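You operate a simulated robot arm through the tools that you are given. There is no shell and no other tool.

The job below is to be done with a simulated two-armed robot. You get a single attempt, and the scene is never put back.

JOB
Fetch the jar of lentils and stand it on the counter of the dresser. Put one of the food tins from the top of the pine side table on the cream worktop by the toaster. Take the dryer ball from the upper shelf of the beige table and put it on the newspaper. Put the pot of herbs on the top of the beige table away on the top of the pine side table. Any order will do. Set down upright: jar of lentils, food tin, dryer ball, pot of herbs.

The check looks at the end state, three seconds after you hand in, the way a careful person would. Anything else that was tipped, shoved, dropped, spilled or broken makes it a failure.

ROBOT AND FRAMES
Two 7-joint arms with two-finger parallel grippers on one trunk, on a base that moves. Base frame: it is fixed to the floor where the robot stands at the start and does not move with it; the origin is under the middle of the robot, x ahead of it, y to its left, z up. Units: mm, rad, N and s.
The left shoulder is at the start at [110, 169, 1486], the right one opposite. With the tool pointing down near the work surface each hand reaches from about 440 to 740 mm from the robot's upright axis, wherever it stands, measured 20 degrees to its own side. Places, roughly: counter of the dresser [-4100, 1500, 900]; cream worktop by the toaster [-1100, 1000, 900]; dryer ball (7x6x7 cm) [-5300, -100, 600]; food tin [-2250, 1250, 1000]; jar of lentils (6x6x13 cm) [-3300, 1400, 900]; newspaper [-4250, 1500, 750]; pot of herbs (8x8x8 cm) [-5200, 100, 900]; top of the pine side table [-2800, 1500, 900]. Payload 1.57 kg a hand.
Tool frame (each hand has its own): the origin (TCP) lies between the finger pads and is the grasp point; the fingertips stand 30 mm ahead of it; z points along the fingers, y is the line along which they close. The gripper opens to 80 mm. The fingers are 17 mm wide and 12 mm thick; the gripper's body (40 by 82 mm) begins 80 mm behind the TCP.
Orientation is that of the tool frame in the base frame, as [roll, pitch, yaw] about the fixed x, y, z axes, in that order (R = Rz(yaw) Ry(pitch) Rx(roll)). With the fingers straight down and closing along the base's y, the tool's x points along the base's -x, its y along +y and its z along -z.

CONTROLS
- The arms move only by the tool jog_arm. It takes "left_increments", "right_increments" or both (then of equal length, played together; a hand with none holds still); each is a list of rows, each an object (a shift or turn left out is 0, a gripper value left out holds the last) with "dp": the shift along the tool's x, y, z in mm, a list of three; "delta_rot": the turn, a rotation vector about the tool's x, y, z in rad, a list of three. In form: [{"dp": [tx, ty, tz], "delta_rot": [wx, wy, wz]}, ...]. A call has 1 to 20 rows; each row shifts and turns the commanded pose from where the row before left it, along the tool's axes as they then stand. "left_hand" and "right_hand" are, for a hand that has rows, the opening, from 0 (shut) to 1 (fully open), set as the call begins (left out, the last holds). Rows are played at 5 a second. More than 50 mm and 0.15 rad between two rows, or a gripper value outside its range, and nothing of the call is played. A pose out of reach is approached as far as the arm can. The call stops where the force on the tool passes 40 N (or 10 N more than at its start, if that is more) or the arm is blocked; 0.2 s more then pass. Each finger travels about 72 mm/s and halts on what it meets, pressing with about 41 N; the grip force reading is that of the motor and also rises with nothing between the fingers. The clock runs only during rows and for 0.2 s after the last one: add rows that do not move to give the fingers time. It gives the time, the measured TCP pose, the force on the tool (base axes), the opening and the grip force at its end, in the units of the frame above (readings bear some noise), with the torque about the TCP (base axes, N m) and any sound that the robot's microphone picked up.
- Cameras (640 x 400 px; columns grow to the right, rows downward): "scene" is now at [163.1, 3, 1677.3]; the picture's right is [0.05, -1.00, 0.00], its down [-0.71, -0.03, -0.71] and it looks along [0.71, 0.03, -0.71] (base axes); focal length 272 px, centre (320, 200). "left" rides on the left gripper at [72, 7, -122] in its tool frame; the picture's right is [-0.09, 1.00, 0.00], its down [-0.84, -0.08, -0.54] and it looks along [-0.54, -0.05, 0.84] (tool axes); focal length 238 px, centre (320, 200). "right" rides on the right gripper at [72, -7, -122] in its tool frame; the picture's right is [0.09, 1.00, 0.00], its down [-0.84, 0.08, -0.54] and it looks along [-0.54, 0.05, 0.84] (tool axes); focal length 238 px, centre (320, 200). There is no depth. A picture from a camera that has moved, and an enlarged one, comes with that camera's place and axes in the base frame and with its lens.
- grab_frame(camera): a new picture of that camera. The clock stands still meanwhile.
- lift_body(by): slides the trunk up (or, below 0, down) by that many mm; the arms and the scene camera ride with it, the base frame stays. It gives what a move gives, with no picture.
- base_move(legs): drives the robot by 1 to 6 legs, each [ahead, left, turn to the left] in mm, mm and rad, along the robot's own axes; the way and the turn of a leg run together, so that a leg with both is an arc; at most 1500 mm and 3.142 rad a leg. The arms and the cameras ride along, it lands a little off, and it stops where it bumps. It gives what a move gives.
- turn_head(pan, tilt): turns the head with the scene camera to pan (to the left, within 1.501 rad either way) and tilt (down, from -0.506 to 1.204), counted from straight ahead of the robot. It gives what a move gives.
- zoom(camera, box): a new picture of the part [left, top, right, bottom] of that camera's present view, enlarged. The clock stands still meanwhile.
- sign_off(): hands the job in; it is judged then, once.

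Nothing tells you exact positions but the pictures and the camera data. Unless the task says otherwise, let go and move clear before handing in.

The tools are called after ">>>" as a command line: name --argument value ..., lists and objects as JSON in quotes. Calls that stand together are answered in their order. jog_arm: Moves the arms, as the interface text tells. Its arguments: {"type":"object","properties":{"left_increments":{"type":"array","items":{"type":"object","properties":{"dp":{"type":"array","items":{"type":"number"}},"delta_rot":{"type":"array","items":{"type":"number"}}}}},"left_hand":{"type":"number"},"right_increments":{"type":"array","items":{"type":"object","properties":{"dp":{"type":"array","items":{"type":"number"}},"delta_rot":{"type":"array","items":{"type":"number"}}}}},"right_hand":{"type":"number"}},"required":[]} The other tools are called the same way: lift_body (by) moves the trunk up or down; base_move (legs) drives the base; turn_head (pan, tilt) turns the head that bears the scene camera; grab_frame (camera) takes a picture; zoom (camera, box) takes an enlarged picture of a part of a camera's view; sign_off () hands the job in.

At the start:

```text
clock: 0.0
left_position: [666.2, 233.7, 1179.2]
left_ee_rot: [3.141, 0.002, -3.141]
left_wrist_force: [0.7, 0.3, 0.8]
left_moment: [0.0, 0.03, 0.0]
left_finger_gap: 79.8
left_grip_force: 0.0
right_position: [678.0, -217.8, 1194.9]
right_ee_rot: [-3.141, 0.0, 3.141]
right_wrist_force: [-0.2, 0.6, -0.1]
right_moment: [0.04, -0.01, 0.05]
right_finger_gap: 79.8
right_grip_force: 0.1
trunk travel left (down, up): [-800.0, 90.0]
robot x, y, heading: [-3.5, 3.6, 0.003]
head pan, tilt (commanded): [0.049, 0.785]
```

scene: 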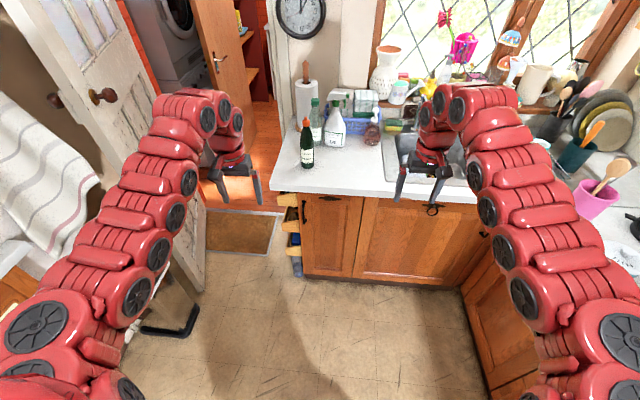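
right: 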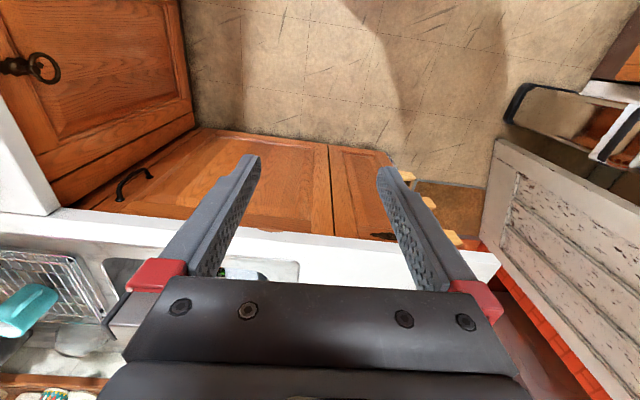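
left: 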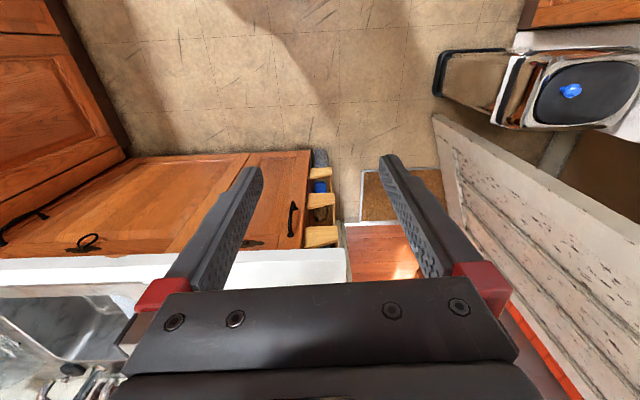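

I see a kitchen with the sink counter ahead of the robot; all the places of the job lie behind it (negative x). I will first look around with the head before driving.

>>> turn_head --pan 1.5 --tilt 0.5

>>> grab_frame --camera "scene"

>>> turn_head --pan -1.5 --tilt 0.5

>>> grab_frame --camera "scene"

```text
clock: 1.6
left_position: [665.7, 235.0, 1179.0]
left_ee_rot: [-3.14, 0.001, 3.14]
left_wrist_force: [-0.8, 0.3, 0.7]
left_moment: [0.0, -0.03, -0.02]
left_finger_gap: 79.8
left_grip_force: 0.1
right_position: [678.6, -217.8, 1194.2]
right_ee_rot: [3.141, 0.001, 3.141]
right_wrist_force: [-0.6, -0.8, 0.2]
right_moment: [-0.03, 0.06, 0.01]
right_finger_gap: 79.9
right_grip_force: 0.0
trunk travel left (down, up): [-800.0, 90.0]
robot x, y, heading: [-1.0, -2.5, -0.004]
head pan, tilt (commanded): [1.499, 0.499]
```

```text
taken
camera scene: at [88.5, 89.8, 1702.1], right [1.0, -0.07, 0.0], down [-0.03, -0.48, -0.88], along [0.06, 0.88, -0.48], focal length 272 px, centre (320, 200)
```

scene: 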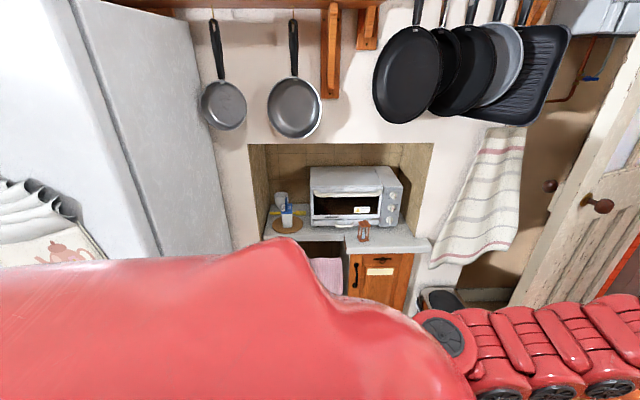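

```text
clock: 4.2
left_position: [666.0, 234.0, 1177.9]
left_ee_rot: [-3.141, 0.0, 3.141]
left_wrist_force: [-0.5, -0.2, -0.2]
left_moment: [0.0, 0.01, -0.01]
left_finger_gap: 80.1
left_grip_force: 0.1
right_position: [676.6, -217.6, 1194.4]
right_ee_rot: [3.141, 0.0, -3.141]
right_wrist_force: [0.0, -0.4, 0.2]
right_moment: [0.01, -0.01, -0.01]
right_finger_gap: 79.8
right_grip_force: 0.1
trunk travel left (down, up): [-800.0, 90.0]
robot x, y, heading: [2.3, 0.7, -0.002]
head pan, tilt (commanded): [-1.499, 0.499]
```

```text
taken
camera scene: at [88.4, -91.7, 1702.1], right [-1.0, -0.07, 0.0], down [-0.03, 0.48, -0.88], along [0.06, -0.88, -0.48], focal length 272 px, centre (320, 200)
```

scene: 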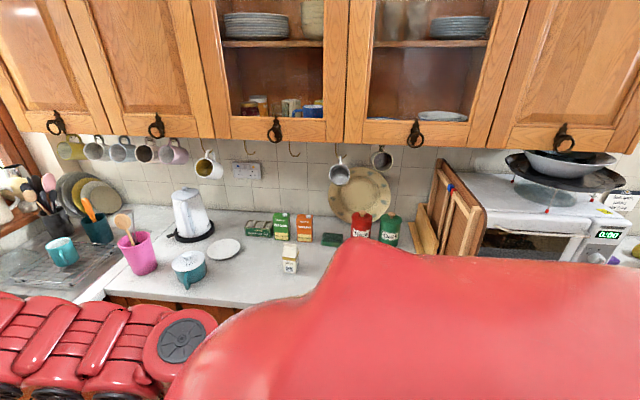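

The robot stands in a narrow kitchen, fridge to the left rear and counters to the right (front edge about y −750). I pull both hands in closer and then turn in place to see what lies behind.

>>> jog_arm --left_increments '[{"dp": [45, 0, 0]}, {"dp": [45, 0, 0]}, {"dp": [45, 0, 0]}, {"dp": [45, 0, 0]}]' --right_increments '[{"dp": [45, 0, 0]}, {"dp": [45, 0, 0]}, {"dp": [45, 0, 0]}, {"dp": [45, 0, 0]}]'

>>> base_move --legs '[[0, 0, 1.3]]'

>>> turn_head --pan 0.9 --tilt 0.5

>>> grab_frame --camera "scene"

>>> turn_head --pan 1.5 --tilt 0.4

>>> grab_frame --camera "scene"

```text
clock: 5.2
left_position: [631.6, 235.5, 1179.7]
left_ee_rot: [3.14, 0.002, 3.14]
left_wrist_force: [-0.3, 0.6, 0.6]
left_moment: [0.01, -0.05, -0.01]
left_finger_gap: 80.0
left_grip_force: 0.0
left hand out of reach, approached as far as the arm can: row 1, 2, 3, 4
right_position: [618.4, -230.0, 1217.3]
right_ee_rot: [3.141, 0.001, -3.141]
right_wrist_force: [-0.9, 0.2, 0.1]
right_moment: [0.02, 0.01, 0.03]
right_finger_gap: 80.0
right_grip_force: 0.0
right hand out of reach, approached as far as the arm can: row 2, 3, 4
trunk travel left (down, up): [-800.0, 90.0]
robot x, y, heading: [-2.8, 0.0, -0.001]
head pan, tilt (commanded): [-1.499, 0.499]
```

```text
clock: 8.8
left_position: [-68.9, 670.7, 1178.6]
left_ee_rot: [-3.141, 0.0, -1.827]
left_wrist_force: [0.0, -0.1, -0.4]
left_moment: [0.02, 0.01, -0.01]
left_finger_gap: 79.9
left_grip_force: 0.2
right_position: [379.1, 541.8, 1215.7]
right_ee_rot: [3.141, -0.002, -1.824]
right_wrist_force: [-1.3, -0.4, 0.0]
right_moment: [0.01, 0.04, 0.0]
right_finger_gap: 79.7
right_grip_force: 0.2
trunk travel left (down, up): [-800.0, 90.0]
robot x, y, heading: [-1.3, -1.0, 1.315]
head pan, tilt (commanded): [-1.499, 0.499]
```

```text
clock: 11.0
left_position: [-68.3, 671.3, 1179.3]
left_ee_rot: [-3.141, 0.001, -1.826]
left_wrist_force: [0.2, 0.1, 0.1]
left_moment: [0.0, 0.0, -0.01]
left_finger_gap: 80.3
left_grip_force: 0.0
right_position: [377.9, 544.0, 1214.6]
right_ee_rot: [-3.141, -0.002, -1.827]
right_wrist_force: [0.1, -0.4, 0.3]
right_moment: [0.04, -0.02, -0.02]
right_finger_gap: 80.0
right_grip_force: 0.1
trunk travel left (down, up): [-800.0, 90.0]
robot x, y, heading: [-0.7, -1.5, 1.318]
head pan, tilt (commanded): [0.901, 0.499]
```

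```text
taken
camera scene: at [-33.0, 149.4, 1702.1], right [0.8, 0.6, 0.0], down [0.29, -0.38, -0.88], along [-0.53, 0.7, -0.48], focal length 272 px, centre (320, 200)
```

scene: 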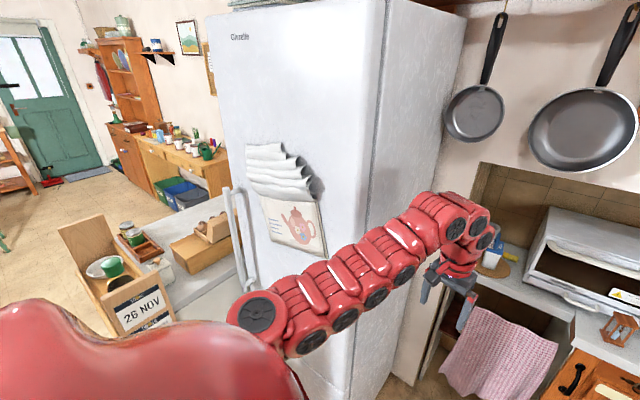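

```text
clock: 12.0
left_position: [-68.6, 672.0, 1179.0]
left_ee_rot: [-3.141, 0.001, -1.826]
left_wrist_force: [0.4, -0.3, 0.1]
left_moment: [0.02, 0.03, 0.0]
left_finger_gap: 79.7
left_grip_force: 0.1
right_position: [377.8, 540.9, 1215.2]
right_ee_rot: [3.141, -0.003, -1.825]
right_wrist_force: [0.2, 0.1, -0.4]
right_moment: [0.0, 0.01, 0.01]
right_finger_gap: 80.1
right_grip_force: 0.0
trunk travel left (down, up): [-800.0, 90.0]
robot x, y, heading: [0.4, 0.1, 1.315]
head pan, tilt (commanded): [1.499, 0.4]
```

```text
taken
camera scene: at [-66.0, 106.5, 1711.2], right [0.32, 0.95, 0.0], down [0.37, -0.13, -0.92], along [-0.87, 0.3, -0.39], focal length 272 px, centre (320, 200)
```

scene: 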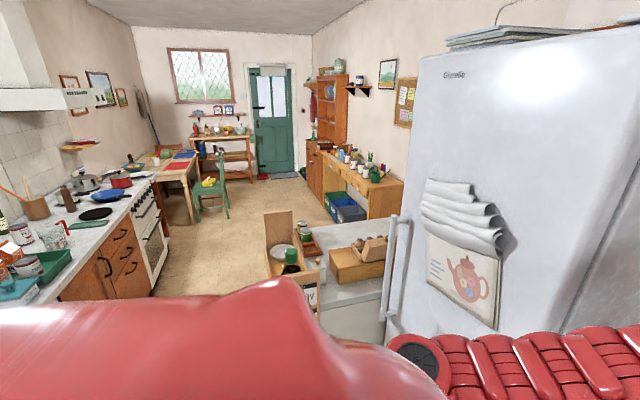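

Behind me: fridge (corner near x −305, y 700), a grey-white worktop with calendar/bread bin beyond it, a pine side table, the dresser, a green door, a shelved table at the far wall and a dining table on the left. I back off from the fridge and turn to face −x.

>>> base_move --legs '[[-180, 0, 0], [0, 0, 1.826]]'

>>> turn_head --pan 0.0 --tilt 0.35

>>> grab_frame --camera "scene"

>>> turn_head --pan -0.8 --tilt 0.5

>>> grab_frame --camera "scene"

```text
clock: 17.9
left_position: [-674.3, -417.2, 1179.0]
left_ee_rot: [-3.14, -0.001, 0.014]
left_wrist_force: [0.6, 0.0, 1.3]
left_moment: [0.0, 0.01, -0.03]
left_finger_gap: 80.0
left_grip_force: 0.1
right_position: [-668.5, 47.9, 1215.4]
right_ee_rot: [3.14, -0.002, 0.014]
right_wrist_force: [0.4, 0.4, -0.2]
right_moment: [0.01, -0.02, -0.01]
right_finger_gap: 79.9
right_grip_force: 0.0
trunk travel left (down, up): [-800.0, 90.0]
robot x, y, heading: [-43.3, -171.2, -3.128]
head pan, tilt (commanded): [1.499, 0.4]
```

```text
clock: 19.5
left_position: [-673.3, -417.6, 1178.8]
left_ee_rot: [3.141, 0.0, 0.014]
left_wrist_force: [0.7, 0.3, -0.8]
left_moment: [0.01, 0.0, 0.01]
left_finger_gap: 80.2
left_grip_force: 0.1
right_position: [-668.6, 49.4, 1215.5]
right_ee_rot: [-3.141, -0.002, 0.016]
right_wrist_force: [-0.5, -0.5, 0.2]
right_moment: [-0.02, -0.02, 0.02]
right_finger_gap: 80.1
right_grip_force: 0.1
trunk travel left (down, up): [-800.0, 90.0]
robot x, y, heading: [-45.5, -174.6, -3.127]
head pan, tilt (commanded): [0.0, 0.351]
```

```text
taken
camera scene: at [-216.6, -176.3, 1715.8], right [-0.01, 1.0, 0.0], down [0.34, 0.01, -0.94], along [-0.94, -0.01, -0.34], focal length 272 px, centre (320, 200)
```

scene: 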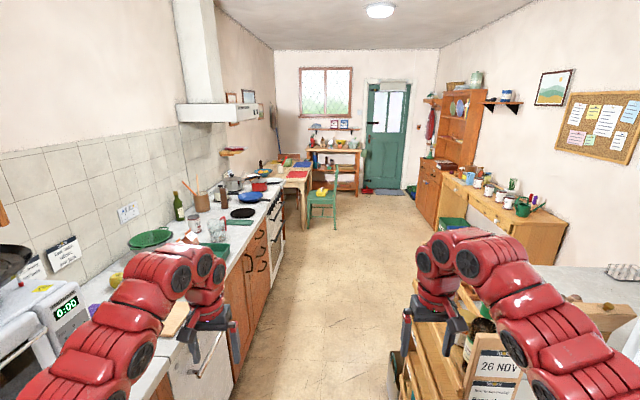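

```text
clock: 20.7
left_position: [-673.6, -417.8, 1178.3]
left_ee_rot: [3.141, 0.001, 0.016]
left_wrist_force: [-0.6, 0.0, 0.4]
left_moment: [0.02, -0.04, 0.04]
left_finger_gap: 80.0
left_grip_force: 0.0
right_position: [-668.3, 48.7, 1214.8]
right_ee_rot: [-3.14, -0.002, 0.014]
right_wrist_force: [0.1, 0.1, 1.0]
right_moment: [-0.01, -0.02, 0.0]
right_finger_gap: 80.2
right_grip_force: 0.1
trunk travel left (down, up): [-800.0, 90.0]
robot x, y, heading: [-45.5, -176.0, -3.13]
head pan, tilt (commanded): [-0.799, 0.499]
```

```text
taken
camera scene: at [-188.0, -110.7, 1702.1], right [0.71, 0.71, 0.0], down [0.34, -0.34, -0.88], along [-0.62, 0.62, -0.48], focal length 272 px, centre (320, 200)
```

scene: 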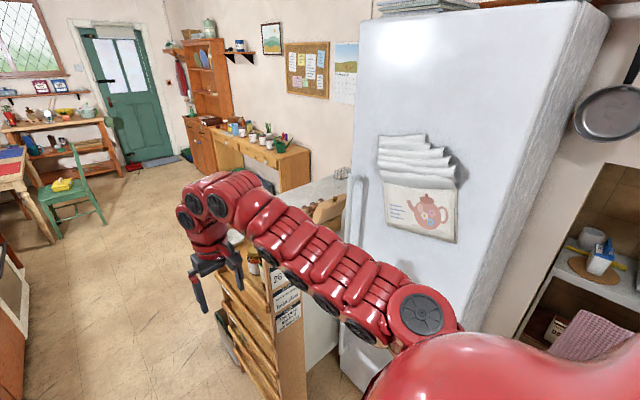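

The aisle runs along −x between the left counter (front ≈ y −700) and a shelf end with a calendar (≈ y 280). I shift slightly to the left, drive ahead about 1.5 m and look again at the side table.

>>> base_move --legs '[[0, 30, 0], [1500, 0, 0]]'

>>> turn_head --pan -0.3 --tilt 0.4

>>> grab_frame --camera "scene"

>>> turn_head --pan -1.2 --tilt 0.5

>>> grab_frame --camera "scene"

>>> turn_head --pan 0.3 --tilt 0.3

>>> grab_frame --camera "scene"

```text
clock: 28.5
left_position: [-2169.9, -490.3, 1178.9]
left_ee_rot: [-3.141, 0.001, 0.029]
left_wrist_force: [-0.7, -0.1, -0.6]
left_moment: [0.01, -0.01, 0.02]
left_finger_gap: 80.0
left_grip_force: 0.1
right_position: [-2170.5, -24.1, 1215.0]
right_ee_rot: [-3.141, 0.0, 0.028]
right_wrist_force: [0.4, -1.0, -0.3]
right_moment: [-0.03, 0.0, 0.02]
right_finger_gap: 80.0
right_grip_force: 0.1
trunk travel left (down, up): [-800.0, 90.0]
robot x, y, heading: [-1549.5, -234.4, -3.112]
head pan, tilt (commanded): [-0.799, 0.499]
```

```text
clock: 29.5
left_position: [-2169.0, -490.1, 1179.0]
left_ee_rot: [-3.141, 0.001, 0.03]
left_wrist_force: [0.4, -0.2, 0.6]
left_moment: [0.02, 0.04, -0.01]
left_finger_gap: 79.8
left_grip_force: 0.0
right_position: [-2170.8, -25.1, 1215.3]
right_ee_rot: [-3.14, -0.002, 0.028]
right_wrist_force: [-0.6, 0.4, -0.5]
right_moment: [-0.05, -0.01, 0.0]
right_finger_gap: 80.0
right_grip_force: 0.2
trunk travel left (down, up): [-800.0, 90.0]
robot x, y, heading: [-1548.3, -232.2, -3.111]
head pan, tilt (commanded): [-0.3, 0.4]
```

```text
taken
camera scene: at [-1712.5, -214.3, 1711.2], right [0.27, 0.96, 0.0], down [0.38, -0.1, -0.92], along [-0.89, 0.25, -0.39], focal length 272 px, centre (320, 200)
```

scene: 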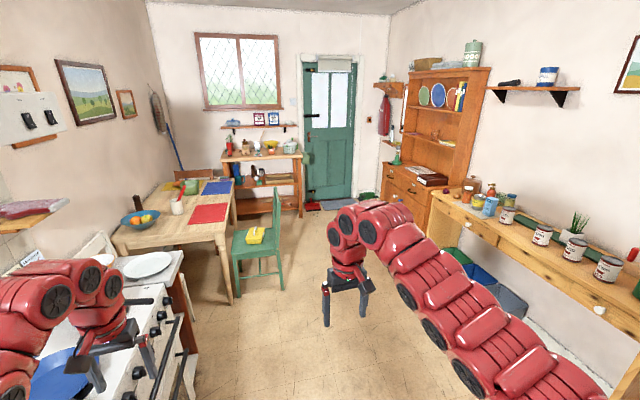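

```text
clock: 30.7
left_position: [-2170.6, -489.8, 1177.9]
left_ee_rot: [3.14, 0.0, 0.029]
left_wrist_force: [-0.3, -0.6, 0.8]
left_moment: [-0.01, 0.01, 0.01]
left_finger_gap: 80.1
left_grip_force: 0.0
right_position: [-2170.7, -24.6, 1215.5]
right_ee_rot: [3.141, -0.003, 0.028]
right_wrist_force: [-0.8, 0.5, 0.2]
right_moment: [0.0, 0.02, 0.03]
right_finger_gap: 80.2
right_grip_force: 0.1
trunk travel left (down, up): [-800.0, 90.0]
robot x, y, heading: [-1541.9, -235.4, -3.11]
head pan, tilt (commanded): [-1.201, 0.499]
```

```text
taken
camera scene: at [-1658.8, -155.4, 1702.1], right [0.92, 0.39, 0.0], down [0.19, -0.44, -0.88], along [-0.34, 0.81, -0.48], focal length 272 px, centre (320, 200)
```

scene: 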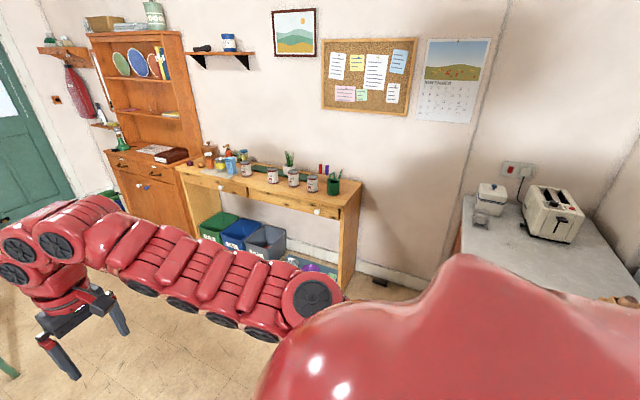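

```text
clock: 32.3
left_position: [-2169.5, -490.4, 1178.8]
left_ee_rot: [3.14, 0.001, 0.031]
left_wrist_force: [-0.1, 0.1, 0.3]
left_moment: [0.01, 0.02, -0.01]
left_finger_gap: 80.1
left_grip_force: 0.0
right_position: [-2170.7, -24.0, 1215.3]
right_ee_rot: [3.141, -0.001, 0.027]
right_wrist_force: [-0.1, 0.7, -0.1]
right_moment: [-0.01, 0.01, -0.01]
right_finger_gap: 80.0
right_grip_force: 0.0
trunk travel left (down, up): [-800.0, 90.0]
robot x, y, heading: [-1543.7, -234.1, -3.111]
head pan, tilt (commanded): [0.3, 0.3]
```

```text
taken
camera scene: at [-1711.8, -269.3, 1720.5], right [-0.32, 0.95, 0.0], down [0.28, 0.1, -0.96], along [-0.9, -0.31, -0.3], focal length 272 px, centre (320, 200)
```

scene: 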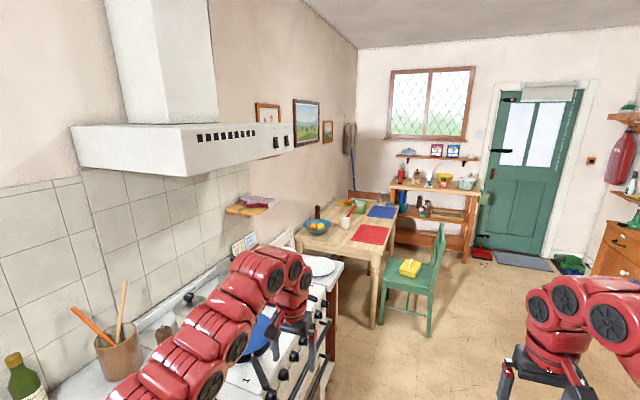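

The pine side table along the right wall carries tins, a plant, jars; the dresser stands beyond it; the shelved table is left of the green door. I move closer to the middle of the room and look in detail.

>>> base_move --legs '[[500, -400, 0]]'

>>> turn_head --pan -0.9 --tilt 0.5

>>> grab_frame --camera "scene"

>>> turn_head --pan -0.3 --tilt 0.5

>>> grab_frame --camera "scene"

>>> turn_head --pan 0.3 --tilt 0.4

>>> grab_frame --camera "scene"

```text
clock: 35.8
left_position: [-2676.6, -115.8, 1178.9]
left_ee_rot: [-3.139, 0.0, 0.029]
left_wrist_force: [-0.8, 0.0, 0.3]
left_moment: [0.02, 0.0, 0.0]
left_finger_gap: 80.1
left_grip_force: 0.0
right_position: [-2679.2, 351.6, 1214.5]
right_ee_rot: [-3.14, -0.001, 0.029]
right_wrist_force: [0.5, 0.1, 0.8]
right_moment: [-0.03, 0.03, 0.0]
right_finger_gap: 79.9
right_grip_force: 0.1
trunk travel left (down, up): [-800.0, 90.0]
robot x, y, heading: [-2051.3, 139.7, -3.111]
head pan, tilt (commanded): [0.3, 0.3]
```

```text
clock: 37.2
left_position: [-2677.5, -114.5, 1178.6]
left_ee_rot: [3.141, 0.0, 0.029]
left_wrist_force: [-0.1, 0.2, 0.2]
left_moment: [-0.01, -0.02, 0.01]
left_finger_gap: 80.2
left_grip_force: 0.0
right_position: [-2679.0, 351.2, 1216.1]
right_ee_rot: [3.141, -0.001, 0.028]
right_wrist_force: [-0.3, 0.0, -0.1]
right_moment: [0.01, -0.02, -0.03]
right_finger_gap: 80.0
right_grip_force: 0.0
trunk travel left (down, up): [-800.0, 90.0]
robot x, y, heading: [-2048.5, 139.0, -3.106]
head pan, tilt (commanded): [-0.901, 0.499]
```

```text
taken
camera scene: at [-2190.1, 206.1, 1702.1], right [0.76, 0.64, 0.0], down [0.31, -0.37, -0.88], along [-0.57, 0.67, -0.48], focal length 272 px, centre (320, 200)
```

scene: 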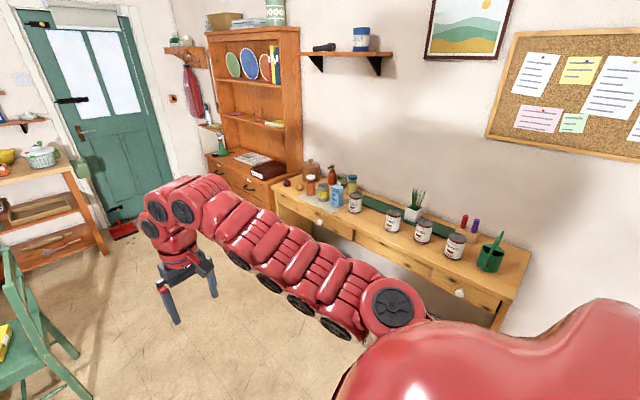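

```text
clock: 38.2
left_position: [-2677.8, -114.8, 1179.3]
left_ee_rot: [-3.141, 0.001, 0.032]
left_wrist_force: [-0.1, 0.3, -0.2]
left_moment: [0.0, -0.05, 0.01]
left_finger_gap: 79.8
left_grip_force: 0.0
right_position: [-2677.9, 351.1, 1213.9]
right_ee_rot: [-3.141, -0.002, 0.03]
right_wrist_force: [0.0, 0.2, -0.1]
right_moment: [0.07, 0.01, 0.03]
right_finger_gap: 80.1
right_grip_force: 0.1
trunk travel left (down, up): [-800.0, 90.0]
robot x, y, heading: [-2048.2, 140.9, -3.112]
head pan, tilt (commanded): [-0.3, 0.499]
```

```text
taken
camera scene: at [-2219.0, 161.0, 1702.1], right [0.27, 0.96, 0.0], down [0.46, -0.13, -0.88], along [-0.85, 0.23, -0.48], focal length 272 px, centre (320, 200)
```

scene: 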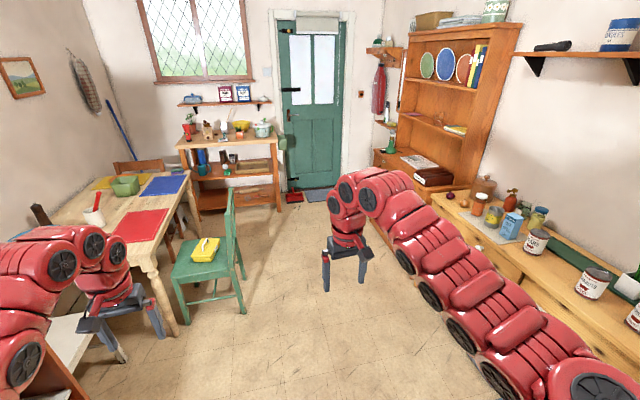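

```text
clock: 39.2
left_position: [-2676.8, -115.8, 1179.5]
left_ee_rot: [-3.141, 0.002, 0.031]
left_wrist_force: [0.4, -0.2, -0.2]
left_moment: [-0.01, 0.01, 0.0]
left_finger_gap: 80.1
left_grip_force: 0.0
right_position: [-2679.6, 352.4, 1214.0]
right_ee_rot: [3.141, -0.002, 0.03]
right_wrist_force: [0.4, 0.4, 0.2]
right_moment: [0.0, 0.02, 0.0]
right_finger_gap: 79.9
right_grip_force: 0.1
trunk travel left (down, up): [-800.0, 90.0]
robot x, y, heading: [-2052.3, 141.9, -3.11]
head pan, tilt (commanded): [0.3, 0.4]
```

```text
taken
camera scene: at [-2219.0, 106.7, 1711.2], right [-0.32, 0.95, 0.0], down [0.37, 0.13, -0.92], along [-0.87, -0.3, -0.39], focal length 272 px, centre (320, 200)
```

scene: 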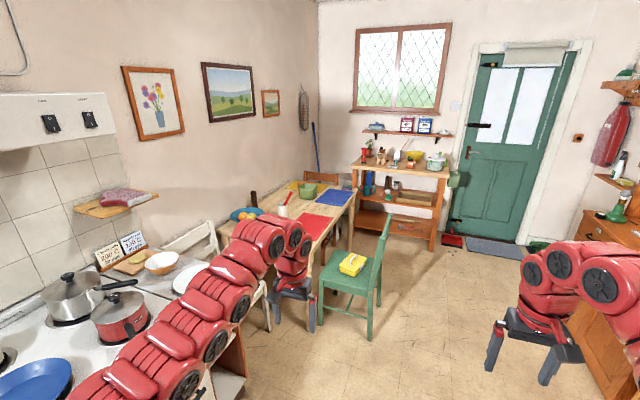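

The way is clear between the green chair (to about y 30) and the side table/dresser fronts (about y 1170). I drive through that passage toward the beige table at the far wall.

>>> base_move --legs '[[0, -400, -0.03], [1500, 0, 0], [500, 0, 0]]'

>>> turn_head --pan 0.5 --tilt 0.6

>>> grab_frame --camera "scene"

>>> turn_head --pan -0.9 --tilt 0.6

>>> grab_frame --camera "scene"

>>> turn_head --pan -1.5 --tilt 0.6

>>> grab_frame --camera "scene"

```text
clock: 51.1
left_position: [-4649.9, 299.5, 1178.5]
left_ee_rot: [-3.141, 0.001, 0.003]
left_wrist_force: [0.5, 0.4, 0.2]
left_moment: [0.01, 0.01, -0.02]
left_finger_gap: 80.0
left_grip_force: 0.0
right_position: [-4639.0, 765.6, 1214.6]
right_ee_rot: [3.141, -0.002, 0.003]
right_wrist_force: [0.5, -0.8, -0.5]
right_moment: [-0.05, 0.02, 0.01]
right_finger_gap: 80.1
right_grip_force: 0.1
trunk travel left (down, up): [-800.0, 90.0]
robot x, y, heading: [-4018.3, 538.4, -3.136]
head pan, tilt (commanded): [0.3, 0.4]
```

```text
clock: 51.9
left_position: [-4650.4, 299.5, 1177.6]
left_ee_rot: [3.141, 0.001, 0.002]
left_wrist_force: [0.3, 0.6, 0.1]
left_moment: [0.01, -0.01, 0.0]
left_finger_gap: 79.8
left_grip_force: 0.0
right_position: [-4640.4, 765.0, 1214.9]
right_ee_rot: [3.141, -0.001, 0.003]
right_wrist_force: [-0.4, 0.2, -0.1]
right_moment: [0.03, -0.05, 0.01]
right_finger_gap: 80.1
right_grip_force: 0.0
trunk travel left (down, up): [-800.0, 90.0]
robot x, y, heading: [-4020.8, 541.5, -3.136]
head pan, tilt (commanded): [0.499, 0.6]
```

```text
taken
camera scene: at [-4176.3, 493.3, 1693.0], right [-0.48, 0.88, 0.0], down [0.5, 0.27, -0.83], along [-0.72, -0.4, -0.56], focal length 272 px, centre (320, 200)
```

scene: 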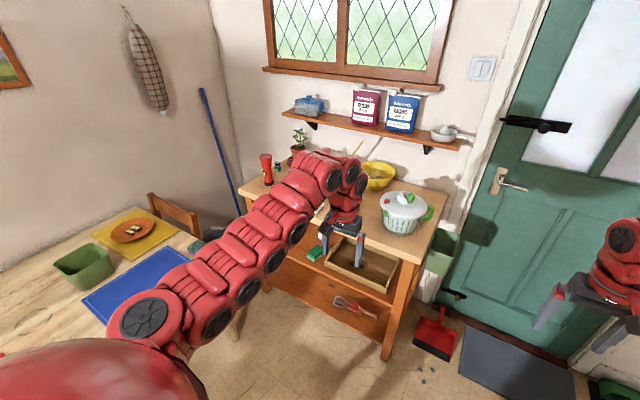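

```text
clock: 53.4
left_position: [-4651.2, 299.5, 1178.0]
left_ee_rot: [3.141, 0.0, 0.005]
left_wrist_force: [0.0, -0.1, 1.4]
left_moment: [-0.01, -0.02, 0.0]
left_finger_gap: 79.7
left_grip_force: 0.0
right_position: [-4639.0, 765.6, 1214.8]
right_ee_rot: [3.141, -0.001, 0.002]
right_wrist_force: [-0.8, 0.3, 1.3]
right_moment: [-0.03, -0.02, 0.02]
right_finger_gap: 79.9
right_grip_force: 0.1
trunk travel left (down, up): [-800.0, 90.0]
robot x, y, heading: [-4016.5, 537.2, -3.139]
head pan, tilt (commanded): [-0.901, 0.6]
```

```text
taken
camera scene: at [-4153.3, 604.9, 1693.0], right [0.78, 0.62, 0.0], down [0.35, -0.44, -0.82], along [-0.52, 0.64, -0.57], focal length 272 px, centre (320, 200)
```

scene: 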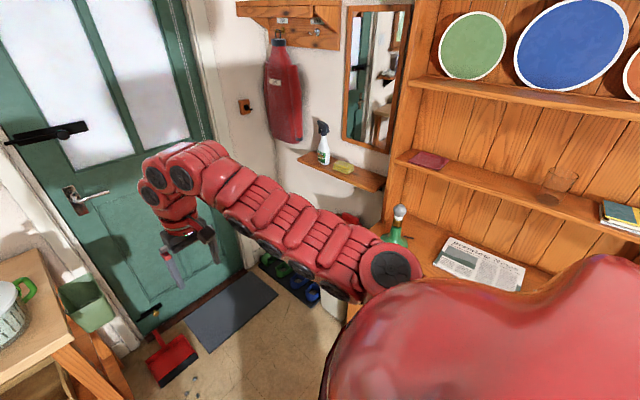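

```text
clock: 54.4
left_position: [-4650.3, 299.2, 1178.1]
left_ee_rot: [3.141, 0.002, 0.004]
left_wrist_force: [-0.2, 0.5, 0.3]
left_moment: [0.02, 0.03, 0.01]
left_finger_gap: 80.1
left_grip_force: 0.1
right_position: [-4639.0, 765.0, 1215.4]
right_ee_rot: [3.141, -0.001, 0.003]
right_wrist_force: [-1.2, -0.2, -0.2]
right_moment: [0.04, 0.0, 0.05]
right_finger_gap: 80.1
right_grip_force: 0.1
trunk travel left (down, up): [-800.0, 90.0]
robot x, y, heading: [-4015.7, 538.9, -3.135]
head pan, tilt (commanded): [-1.499, 0.6]
```

```text
taken
camera scene: at [-4104.8, 624.0, 1693.0], right [1.0, 0.08, 0.0], down [0.04, -0.56, -0.83], along [-0.06, 0.82, -0.56], focal length 272 px, centre (320, 200)
```

scene: 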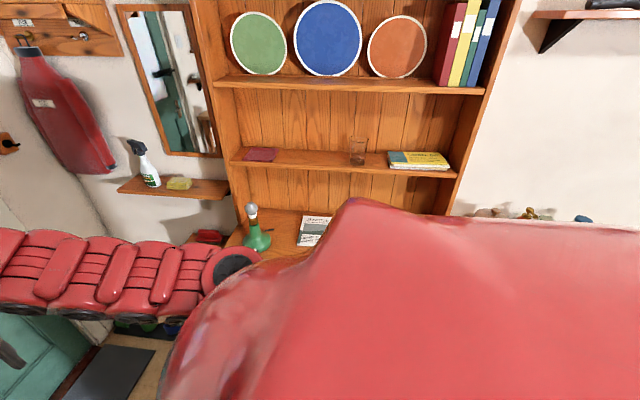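

The newspaper lies on the dresser's counter, and the beige table (front edge ≈ x −5030, y −550…450) has the herbs, bowl, colander on top with shelves below. I move closer to it and look under and over.

>>> base_move --legs '[[250, 330, 0]]'

>>> turn_head --pan 0.0 --tilt 0.75

>>> grab_frame --camera "scene"

>>> grab_frame --camera "left"

>>> grab_frame --camera "right"

```text
clock: 56.6
left_position: [-4861.2, 28.3, 1178.7]
left_ee_rot: [-3.14, -0.003, 0.001]
left_wrist_force: [0.1, 0.9, 0.2]
left_moment: [0.1, -0.02, 0.0]
left_finger_gap: 79.8
left_grip_force: 0.0
right_position: [-4850.2, 494.8, 1214.6]
right_ee_rot: [-3.141, -0.004, 0.001]
right_wrist_force: [-0.6, 0.1, -0.9]
right_moment: [0.01, -0.02, -0.01]
right_finger_gap: 80.2
right_grip_force: 0.0
trunk travel left (down, up): [-800.0, 90.0]
robot x, y, heading: [-4226.0, 263.8, -3.138]
head pan, tilt (commanded): [-1.499, 0.6]
stopped in leg 1: the robot was blocked; the commanded pose is now the measured one
```

```text
clock: 58.2
left_position: [-4861.0, 29.9, 1180.0]
left_ee_rot: [3.141, 0.001, 0.001]
left_wrist_force: [0.0, -0.6, -0.6]
left_moment: [0.02, 0.01, -0.02]
left_finger_gap: 80.1
left_grip_force: 0.1
right_position: [-4848.7, 496.0, 1215.1]
right_ee_rot: [3.139, -0.002, 0.001]
right_wrist_force: [-0.5, -0.4, -0.1]
right_moment: [0.02, 0.0, 0.01]
right_finger_gap: 79.9
right_grip_force: 0.1
trunk travel left (down, up): [-800.0, 90.0]
robot x, y, heading: [-4230.5, 260.8, -3.137]
head pan, tilt (commanded): [0.0, 0.75]
```

```text
taken
camera scene: at [-4391.1, 265.1, 1680.2], right [0.0, 1.0, 0.0], down [0.68, 0.0, -0.73], along [-0.73, 0.0, -0.68], focal length 272 px, centre (320, 200)
```

scene: 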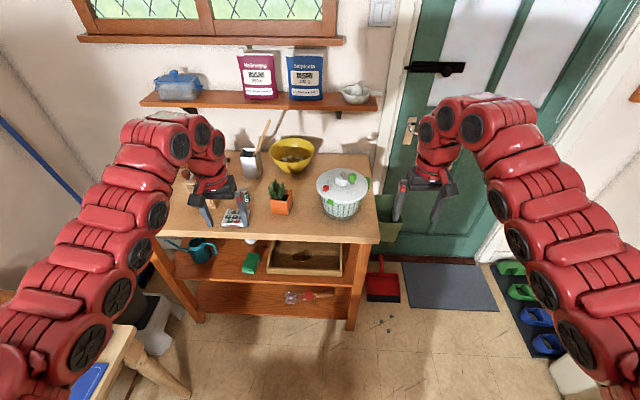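

```text
taken
camera left: at [-4789.4, 22.8, 1301.4], right [-0.09, -1.0, 0.0], down [-0.84, 0.08, 0.54], along [-0.54, 0.05, -0.84], focal length 238 px, centre (320, 200)
```

left: 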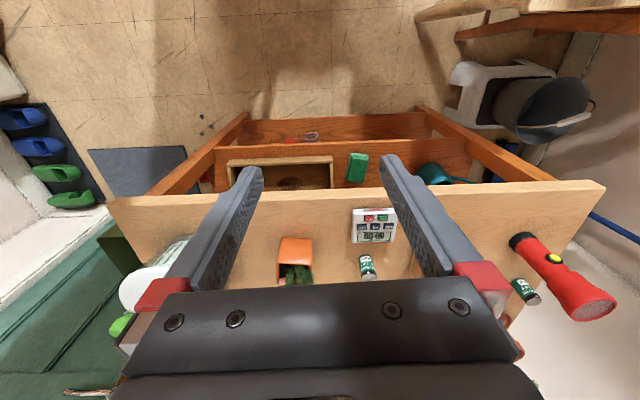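

```text
taken
camera right: at [-4778.7, 502.5, 1337.7], right [0.09, -1.0, 0.0], down [-0.84, -0.08, 0.54], along [-0.54, -0.05, -0.84], focal length 238 px, centre (320, 200)
```

right: 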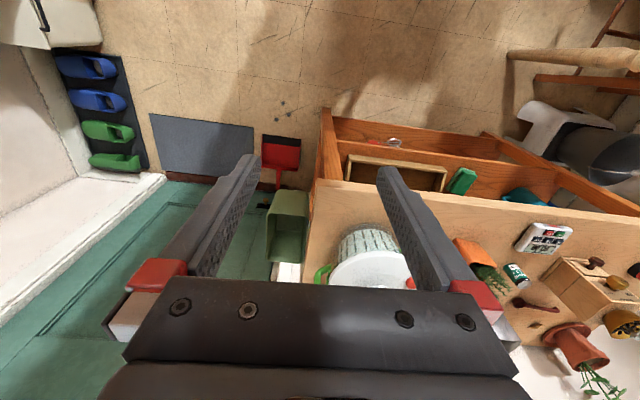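

The drive was stopped by a bump, probably against the green chair on my left; I check that before anything else.

>>> turn_head --pan 1.4 --tilt 0.9

>>> grab_frame --camera "scene"

>>> turn_head --pan 0.7 --tilt 1.1

>>> grab_frame --camera "scene"

```text
clock: 59.7
left_position: [-4860.7, 30.2, 1178.0]
left_ee_rot: [-3.141, 0.0, 0.002]
left_wrist_force: [0.6, 0.2, 0.4]
left_moment: [0.01, 0.0, 0.02]
left_finger_gap: 80.1
left_grip_force: 0.0
right_position: [-4849.2, 494.8, 1215.2]
right_ee_rot: [3.14, -0.002, -0.001]
right_wrist_force: [0.2, 0.0, 0.1]
right_moment: [0.03, 0.01, 0.01]
right_finger_gap: 80.2
right_grip_force: 0.0
trunk travel left (down, up): [-800.0, 90.0]
robot x, y, heading: [-4230.6, 267.7, -3.141]
head pan, tilt (commanded): [1.4, 0.901]
```

```text
taken
camera scene: at [-4321.3, 190.5, 1668.3], right [-0.99, 0.17, 0.0], down [0.13, 0.77, -0.62], along [-0.1, -0.61, -0.78], focal length 272 px, centre (320, 200)
```

scene: 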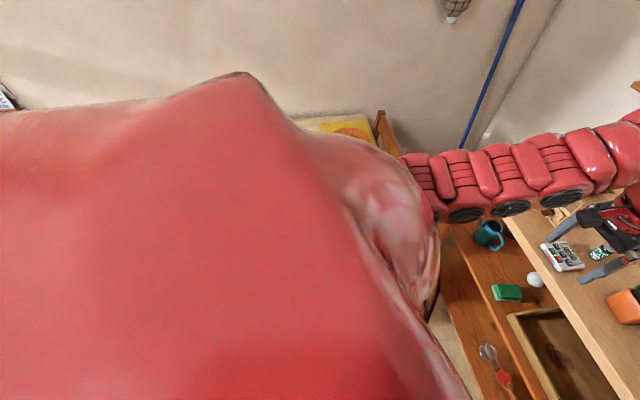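

```text
clock: 60.8
left_position: [-4860.9, 29.0, 1179.7]
left_ee_rot: [3.14, 0.0, 0.002]
left_wrist_force: [0.3, -0.4, -0.7]
left_moment: [0.02, 0.0, 0.0]
left_finger_gap: 80.3
left_grip_force: 0.0
right_position: [-4851.6, 495.0, 1216.1]
right_ee_rot: [3.141, 0.001, 0.001]
right_wrist_force: [0.6, 0.3, -0.5]
right_moment: [0.0, 0.01, 0.02]
right_finger_gap: 80.2
right_grip_force: 0.0
trunk travel left (down, up): [-800.0, 90.0]
robot x, y, heading: [-4229.4, 269.5, -3.135]
head pan, tilt (commanded): [0.7, 1.1]
```

```text
taken
camera scene: at [-4356.7, 224.0, 1654.4], right [-0.65, 0.76, 0.0], down [0.68, 0.58, -0.45], along [-0.35, -0.29, -0.89], focal length 272 px, centre (320, 200)
```

scene: 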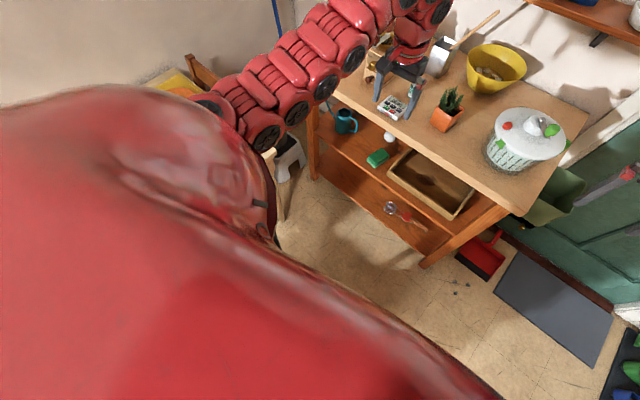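

The herb pot is the orange pot near the front of the table top (≈ −5188, 100) and the white dryer ball sits on the upper shelf behind a green sponge (≈ −5257, −87, 600). I step right away from the bump and ahead, then look again.

>>> base_move --legs '[[0, -120, 0], [250, 0, 0]]'

>>> turn_head --pan 1.5 --tilt 0.6

>>> grab_frame --camera "scene"

>>> turn_head --pan 0.5 --tilt 0.9

>>> grab_frame --camera "scene"

```text
clock: 63.4
left_position: [-5109.3, 145.7, 1179.4]
left_ee_rot: [-3.14, 0.0, 0.006]
left_wrist_force: [0.2, 0.0, -1.0]
left_moment: [-0.03, -0.01, -0.03]
left_finger_gap: 80.0
left_grip_force: 0.0
right_position: [-5099.8, 611.3, 1215.7]
right_ee_rot: [3.14, -0.003, 0.005]
right_wrist_force: [0.5, 0.2, 0.9]
right_moment: [0.03, 0.0, 0.0]
right_finger_gap: 79.9
right_grip_force: 0.1
trunk travel left (down, up): [-800.0, 90.0]
robot x, y, heading: [-4479.7, 384.8, -3.132]
head pan, tilt (commanded): [0.7, 1.1]
```

```text
clock: 64.5
left_position: [-5110.5, 144.8, 1180.0]
left_ee_rot: [3.141, 0.0, 0.007]
left_wrist_force: [0.3, 0.8, 1.3]
left_moment: [0.01, 0.01, 0.01]
left_finger_gap: 79.9
left_grip_force: 0.1
right_position: [-5100.5, 611.6, 1215.7]
right_ee_rot: [3.139, -0.002, 0.005]
right_wrist_force: [0.0, 0.7, 0.7]
right_moment: [0.0, 0.03, -0.01]
right_finger_gap: 80.2
right_grip_force: 0.1
trunk travel left (down, up): [-800.0, 90.0]
robot x, y, heading: [-4480.6, 386.2, -3.132]
head pan, tilt (commanded): [1.499, 0.6]
```

```text
taken
camera scene: at [-4564.0, 295.5, 1693.0], right [-1.0, 0.06, 0.0], down [0.04, 0.56, -0.82], along [-0.05, -0.82, -0.57], focal length 272 px, centre (320, 200)
```

scene: 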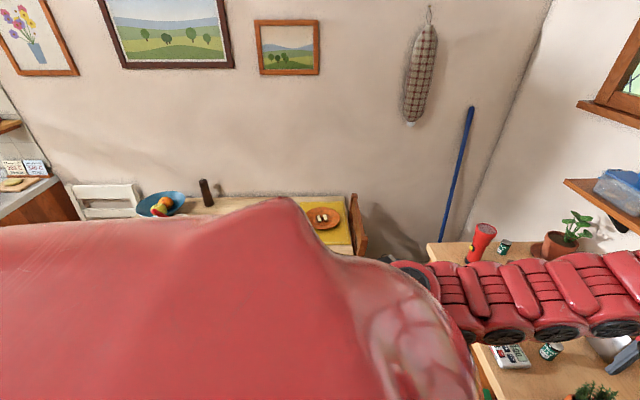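

```text
clock: 65.8
left_position: [-5110.0, 146.4, 1178.5]
left_ee_rot: [-3.141, -0.002, 0.008]
left_wrist_force: [-0.7, -0.3, 0.8]
left_moment: [0.06, 0.04, 0.02]
left_finger_gap: 80.1
left_grip_force: 0.0
right_position: [-5101.2, 610.3, 1216.1]
right_ee_rot: [3.141, -0.001, 0.006]
right_wrist_force: [0.6, -0.2, 0.7]
right_moment: [0.02, -0.01, 0.02]
right_finger_gap: 79.9
right_grip_force: 0.1
trunk travel left (down, up): [-800.0, 90.0]
robot x, y, heading: [-4479.2, 380.2, -3.136]
head pan, tilt (commanded): [0.499, 0.901]
```

```text
taken
camera scene: at [-4624.5, 346.8, 1668.2], right [-0.49, 0.87, 0.0], down [0.68, 0.38, -0.62], along [-0.54, -0.3, -0.78], focal length 272 px, centre (320, 200)
```

scene: 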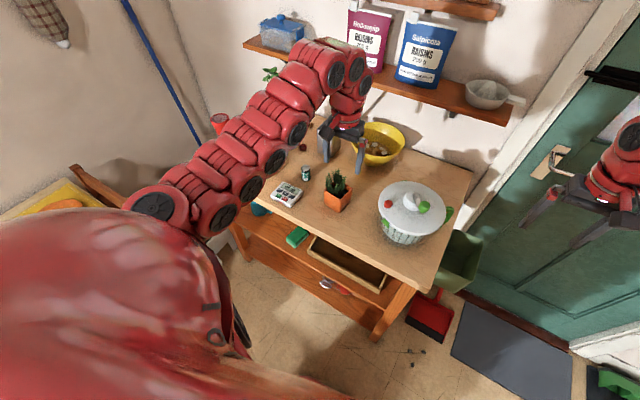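

I look down on the pot with the left hand's camera, which hangs nearly above it.

>>> grab_frame --camera "left"

>>> zoom --camera "scene" --box '[260, 150, 420, 250]'

```text
taken
camera left: at [-5038.2, 138.4, 1301.2], right [-0.08, -1.0, 0.0], down [-0.84, 0.07, 0.54], along [-0.54, 0.05, -0.84], focal length 238 px, centre (320, 200)
```

left: 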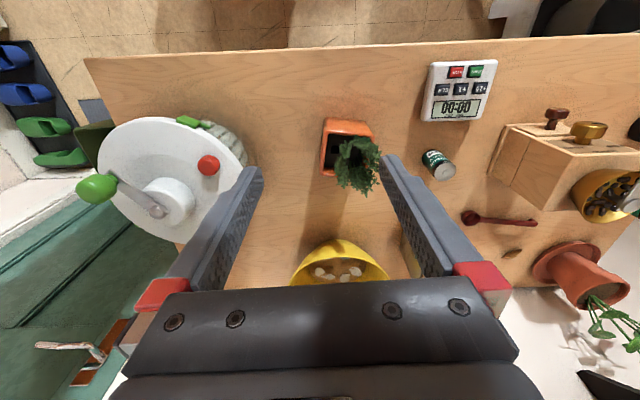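

```text
4.00 times, centred on (340, 200) of scene
camera zoom: at [-4624.5, 346.8, 1668.2], right [-0.49, 0.87, 0.0], down [0.68, 0.38, -0.62], along [-0.54, -0.3, -0.78], focal length 1087 px, centre (240, 200)
```

zoom: 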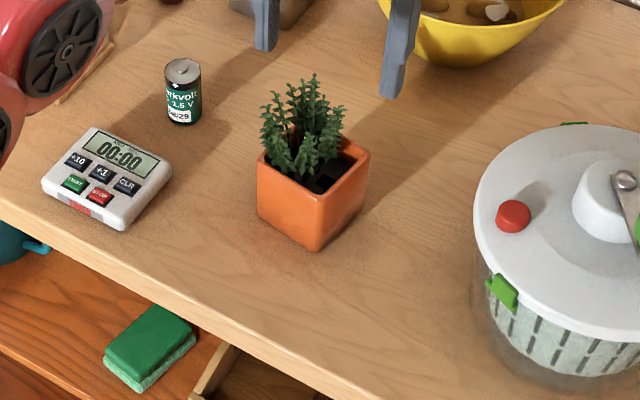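

The pot is a squarish orange cube with a bushy plant, close to the limit of the gripper's opening, so I measure it more closely.

>>> zoom --camera "left" --box '[280, 90, 440, 190]'

>>> turn_head --pan 0.35 --tilt 0.85

>>> zoom --camera "scene" --box '[220, 130, 380, 230]'

>>> zoom --camera "right" --box '[440, 150, 600, 250]'

```text
4.00 times, centred on (360, 140) of left
camera zoom: at [-5038.2, 138.4, 1301.2], right [-0.08, -1.0, 0.0], down [-0.84, 0.07, 0.54], along [-0.54, 0.05, -0.84], focal length 953 px, centre (160, 440)
```

zoom: 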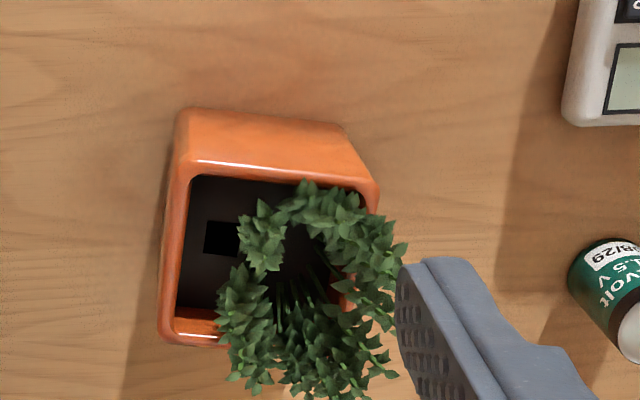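

```text
clock: 66.5
left_position: [-5110.4, 145.3, 1178.6]
left_ee_rot: [-3.141, 0.0, 0.007]
left_wrist_force: [-0.2, 0.4, -0.7]
left_moment: [-0.02, 0.03, -0.01]
left_finger_gap: 80.1
left_grip_force: 0.1
right_position: [-5100.3, 610.2, 1214.9]
right_ee_rot: [3.141, -0.002, 0.005]
right_wrist_force: [0.7, 0.9, 0.6]
right_moment: [0.0, 0.0, -0.01]
right_finger_gap: 80.0
right_grip_force: 0.1
trunk travel left (down, up): [-800.0, 90.0]
robot x, y, heading: [-4480.1, 385.9, -3.126]
head pan, tilt (commanded): [0.351, 0.85]
```

```text
4.00 times, centred on (300, 180) of scene
camera zoom: at [-4631.6, 356.1, 1672.1], right [-0.35, 0.94, 0.0], down [0.7, 0.26, -0.66], along [-0.62, -0.23, -0.75], focal length 1087 px, centre (400, 280)
```

zoom: 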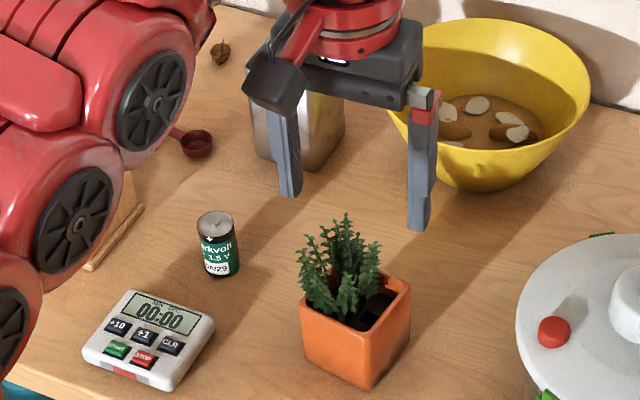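

```text
4.00 times, centred on (520, 200) of right
camera zoom: at [-5030.1, 618.3, 1337.6], right [0.1, -1.0, 0.0], down [-0.84, -0.08, 0.54], along [-0.54, -0.05, -0.84], focal length 953 px, centre (-480, 200)
```

zoom: 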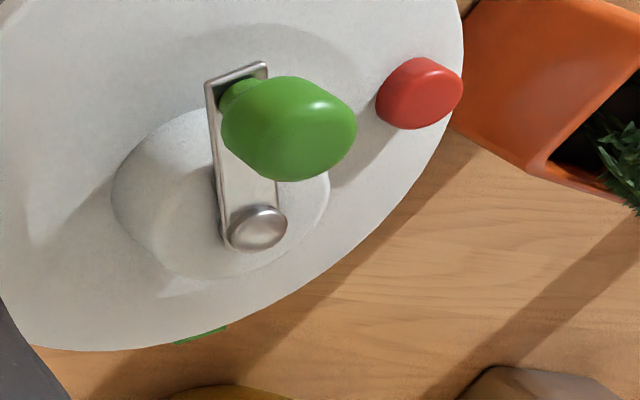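

The pot is about 68 mm square, turned about −10°, centred near (−5175, 112) with the table top at z ≈ 900. For the ball I must reach in under the top, so I back off, lower the trunk and look into the shelf.

>>> base_move --legs '[[-180, 40, 0]]'

>>> lift_body --by -500

>>> turn_head --pan 0.35 --tilt 0.5

>>> grab_frame --camera "scene"

>>> grab_frame --camera "left"

```text
clock: 68.0
left_position: [-4933.1, 107.0, 1178.7]
left_ee_rot: [3.141, -0.003, 0.01]
left_wrist_force: [-0.5, -0.9, 0.3]
left_moment: [0.0, -0.02, -0.01]
left_finger_gap: 80.0
left_grip_force: 0.1
right_position: [-4926.0, 572.1, 1214.1]
right_ee_rot: [3.141, -0.003, 0.009]
right_wrist_force: [0.3, 0.0, 0.2]
right_moment: [0.01, -0.03, -0.01]
right_finger_gap: 79.9
right_grip_force: 0.1
trunk travel left (down, up): [-800.0, 90.0]
robot x, y, heading: [-4303.6, 347.3, -3.131]
head pan, tilt (commanded): [0.351, 0.85]
```

```text
refused: -500 is not a number from -400 to 400
```

```text
clock: 68.9
left_position: [-4930.7, 105.8, 1179.6]
left_ee_rot: [-3.139, -0.001, 0.01]
left_wrist_force: [0.7, -1.1, 0.1]
left_moment: [-0.01, -0.03, 0.01]
left_finger_gap: 79.9
left_grip_force: 0.0
right_position: [-4924.2, 570.9, 1215.7]
right_ee_rot: [3.14, -0.002, 0.009]
right_wrist_force: [-0.8, 0.3, -0.2]
right_moment: [0.01, 0.01, 0.0]
right_finger_gap: 80.1
right_grip_force: 0.0
trunk travel left (down, up): [-800.0, 90.0]
robot x, y, heading: [-4302.5, 345.5, -3.129]
head pan, tilt (commanded): [0.351, 0.499]
```

```text
taken
camera scene: at [-4464.9, 313.6, 1702.1], right [-0.35, 0.94, 0.0], down [0.45, 0.17, -0.88], along [-0.82, -0.31, -0.48], focal length 272 px, centre (320, 200)
```

scene: 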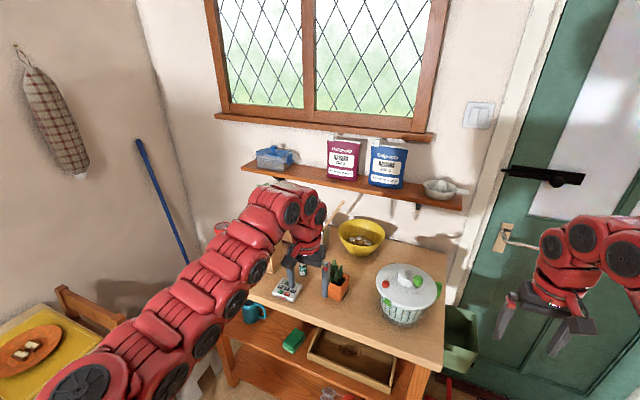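

```text
taken
camera left: at [-4859.1, 99.5, 1301.5], right [-0.08, -1.0, 0.0], down [-0.84, 0.07, 0.54], along [-0.54, 0.05, -0.84], focal length 238 px, centre (320, 200)
```

left: 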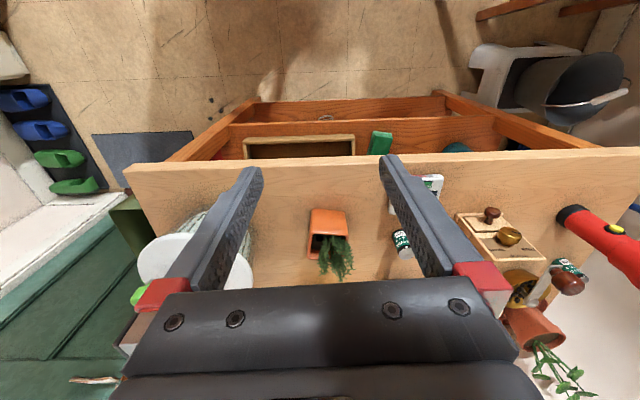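

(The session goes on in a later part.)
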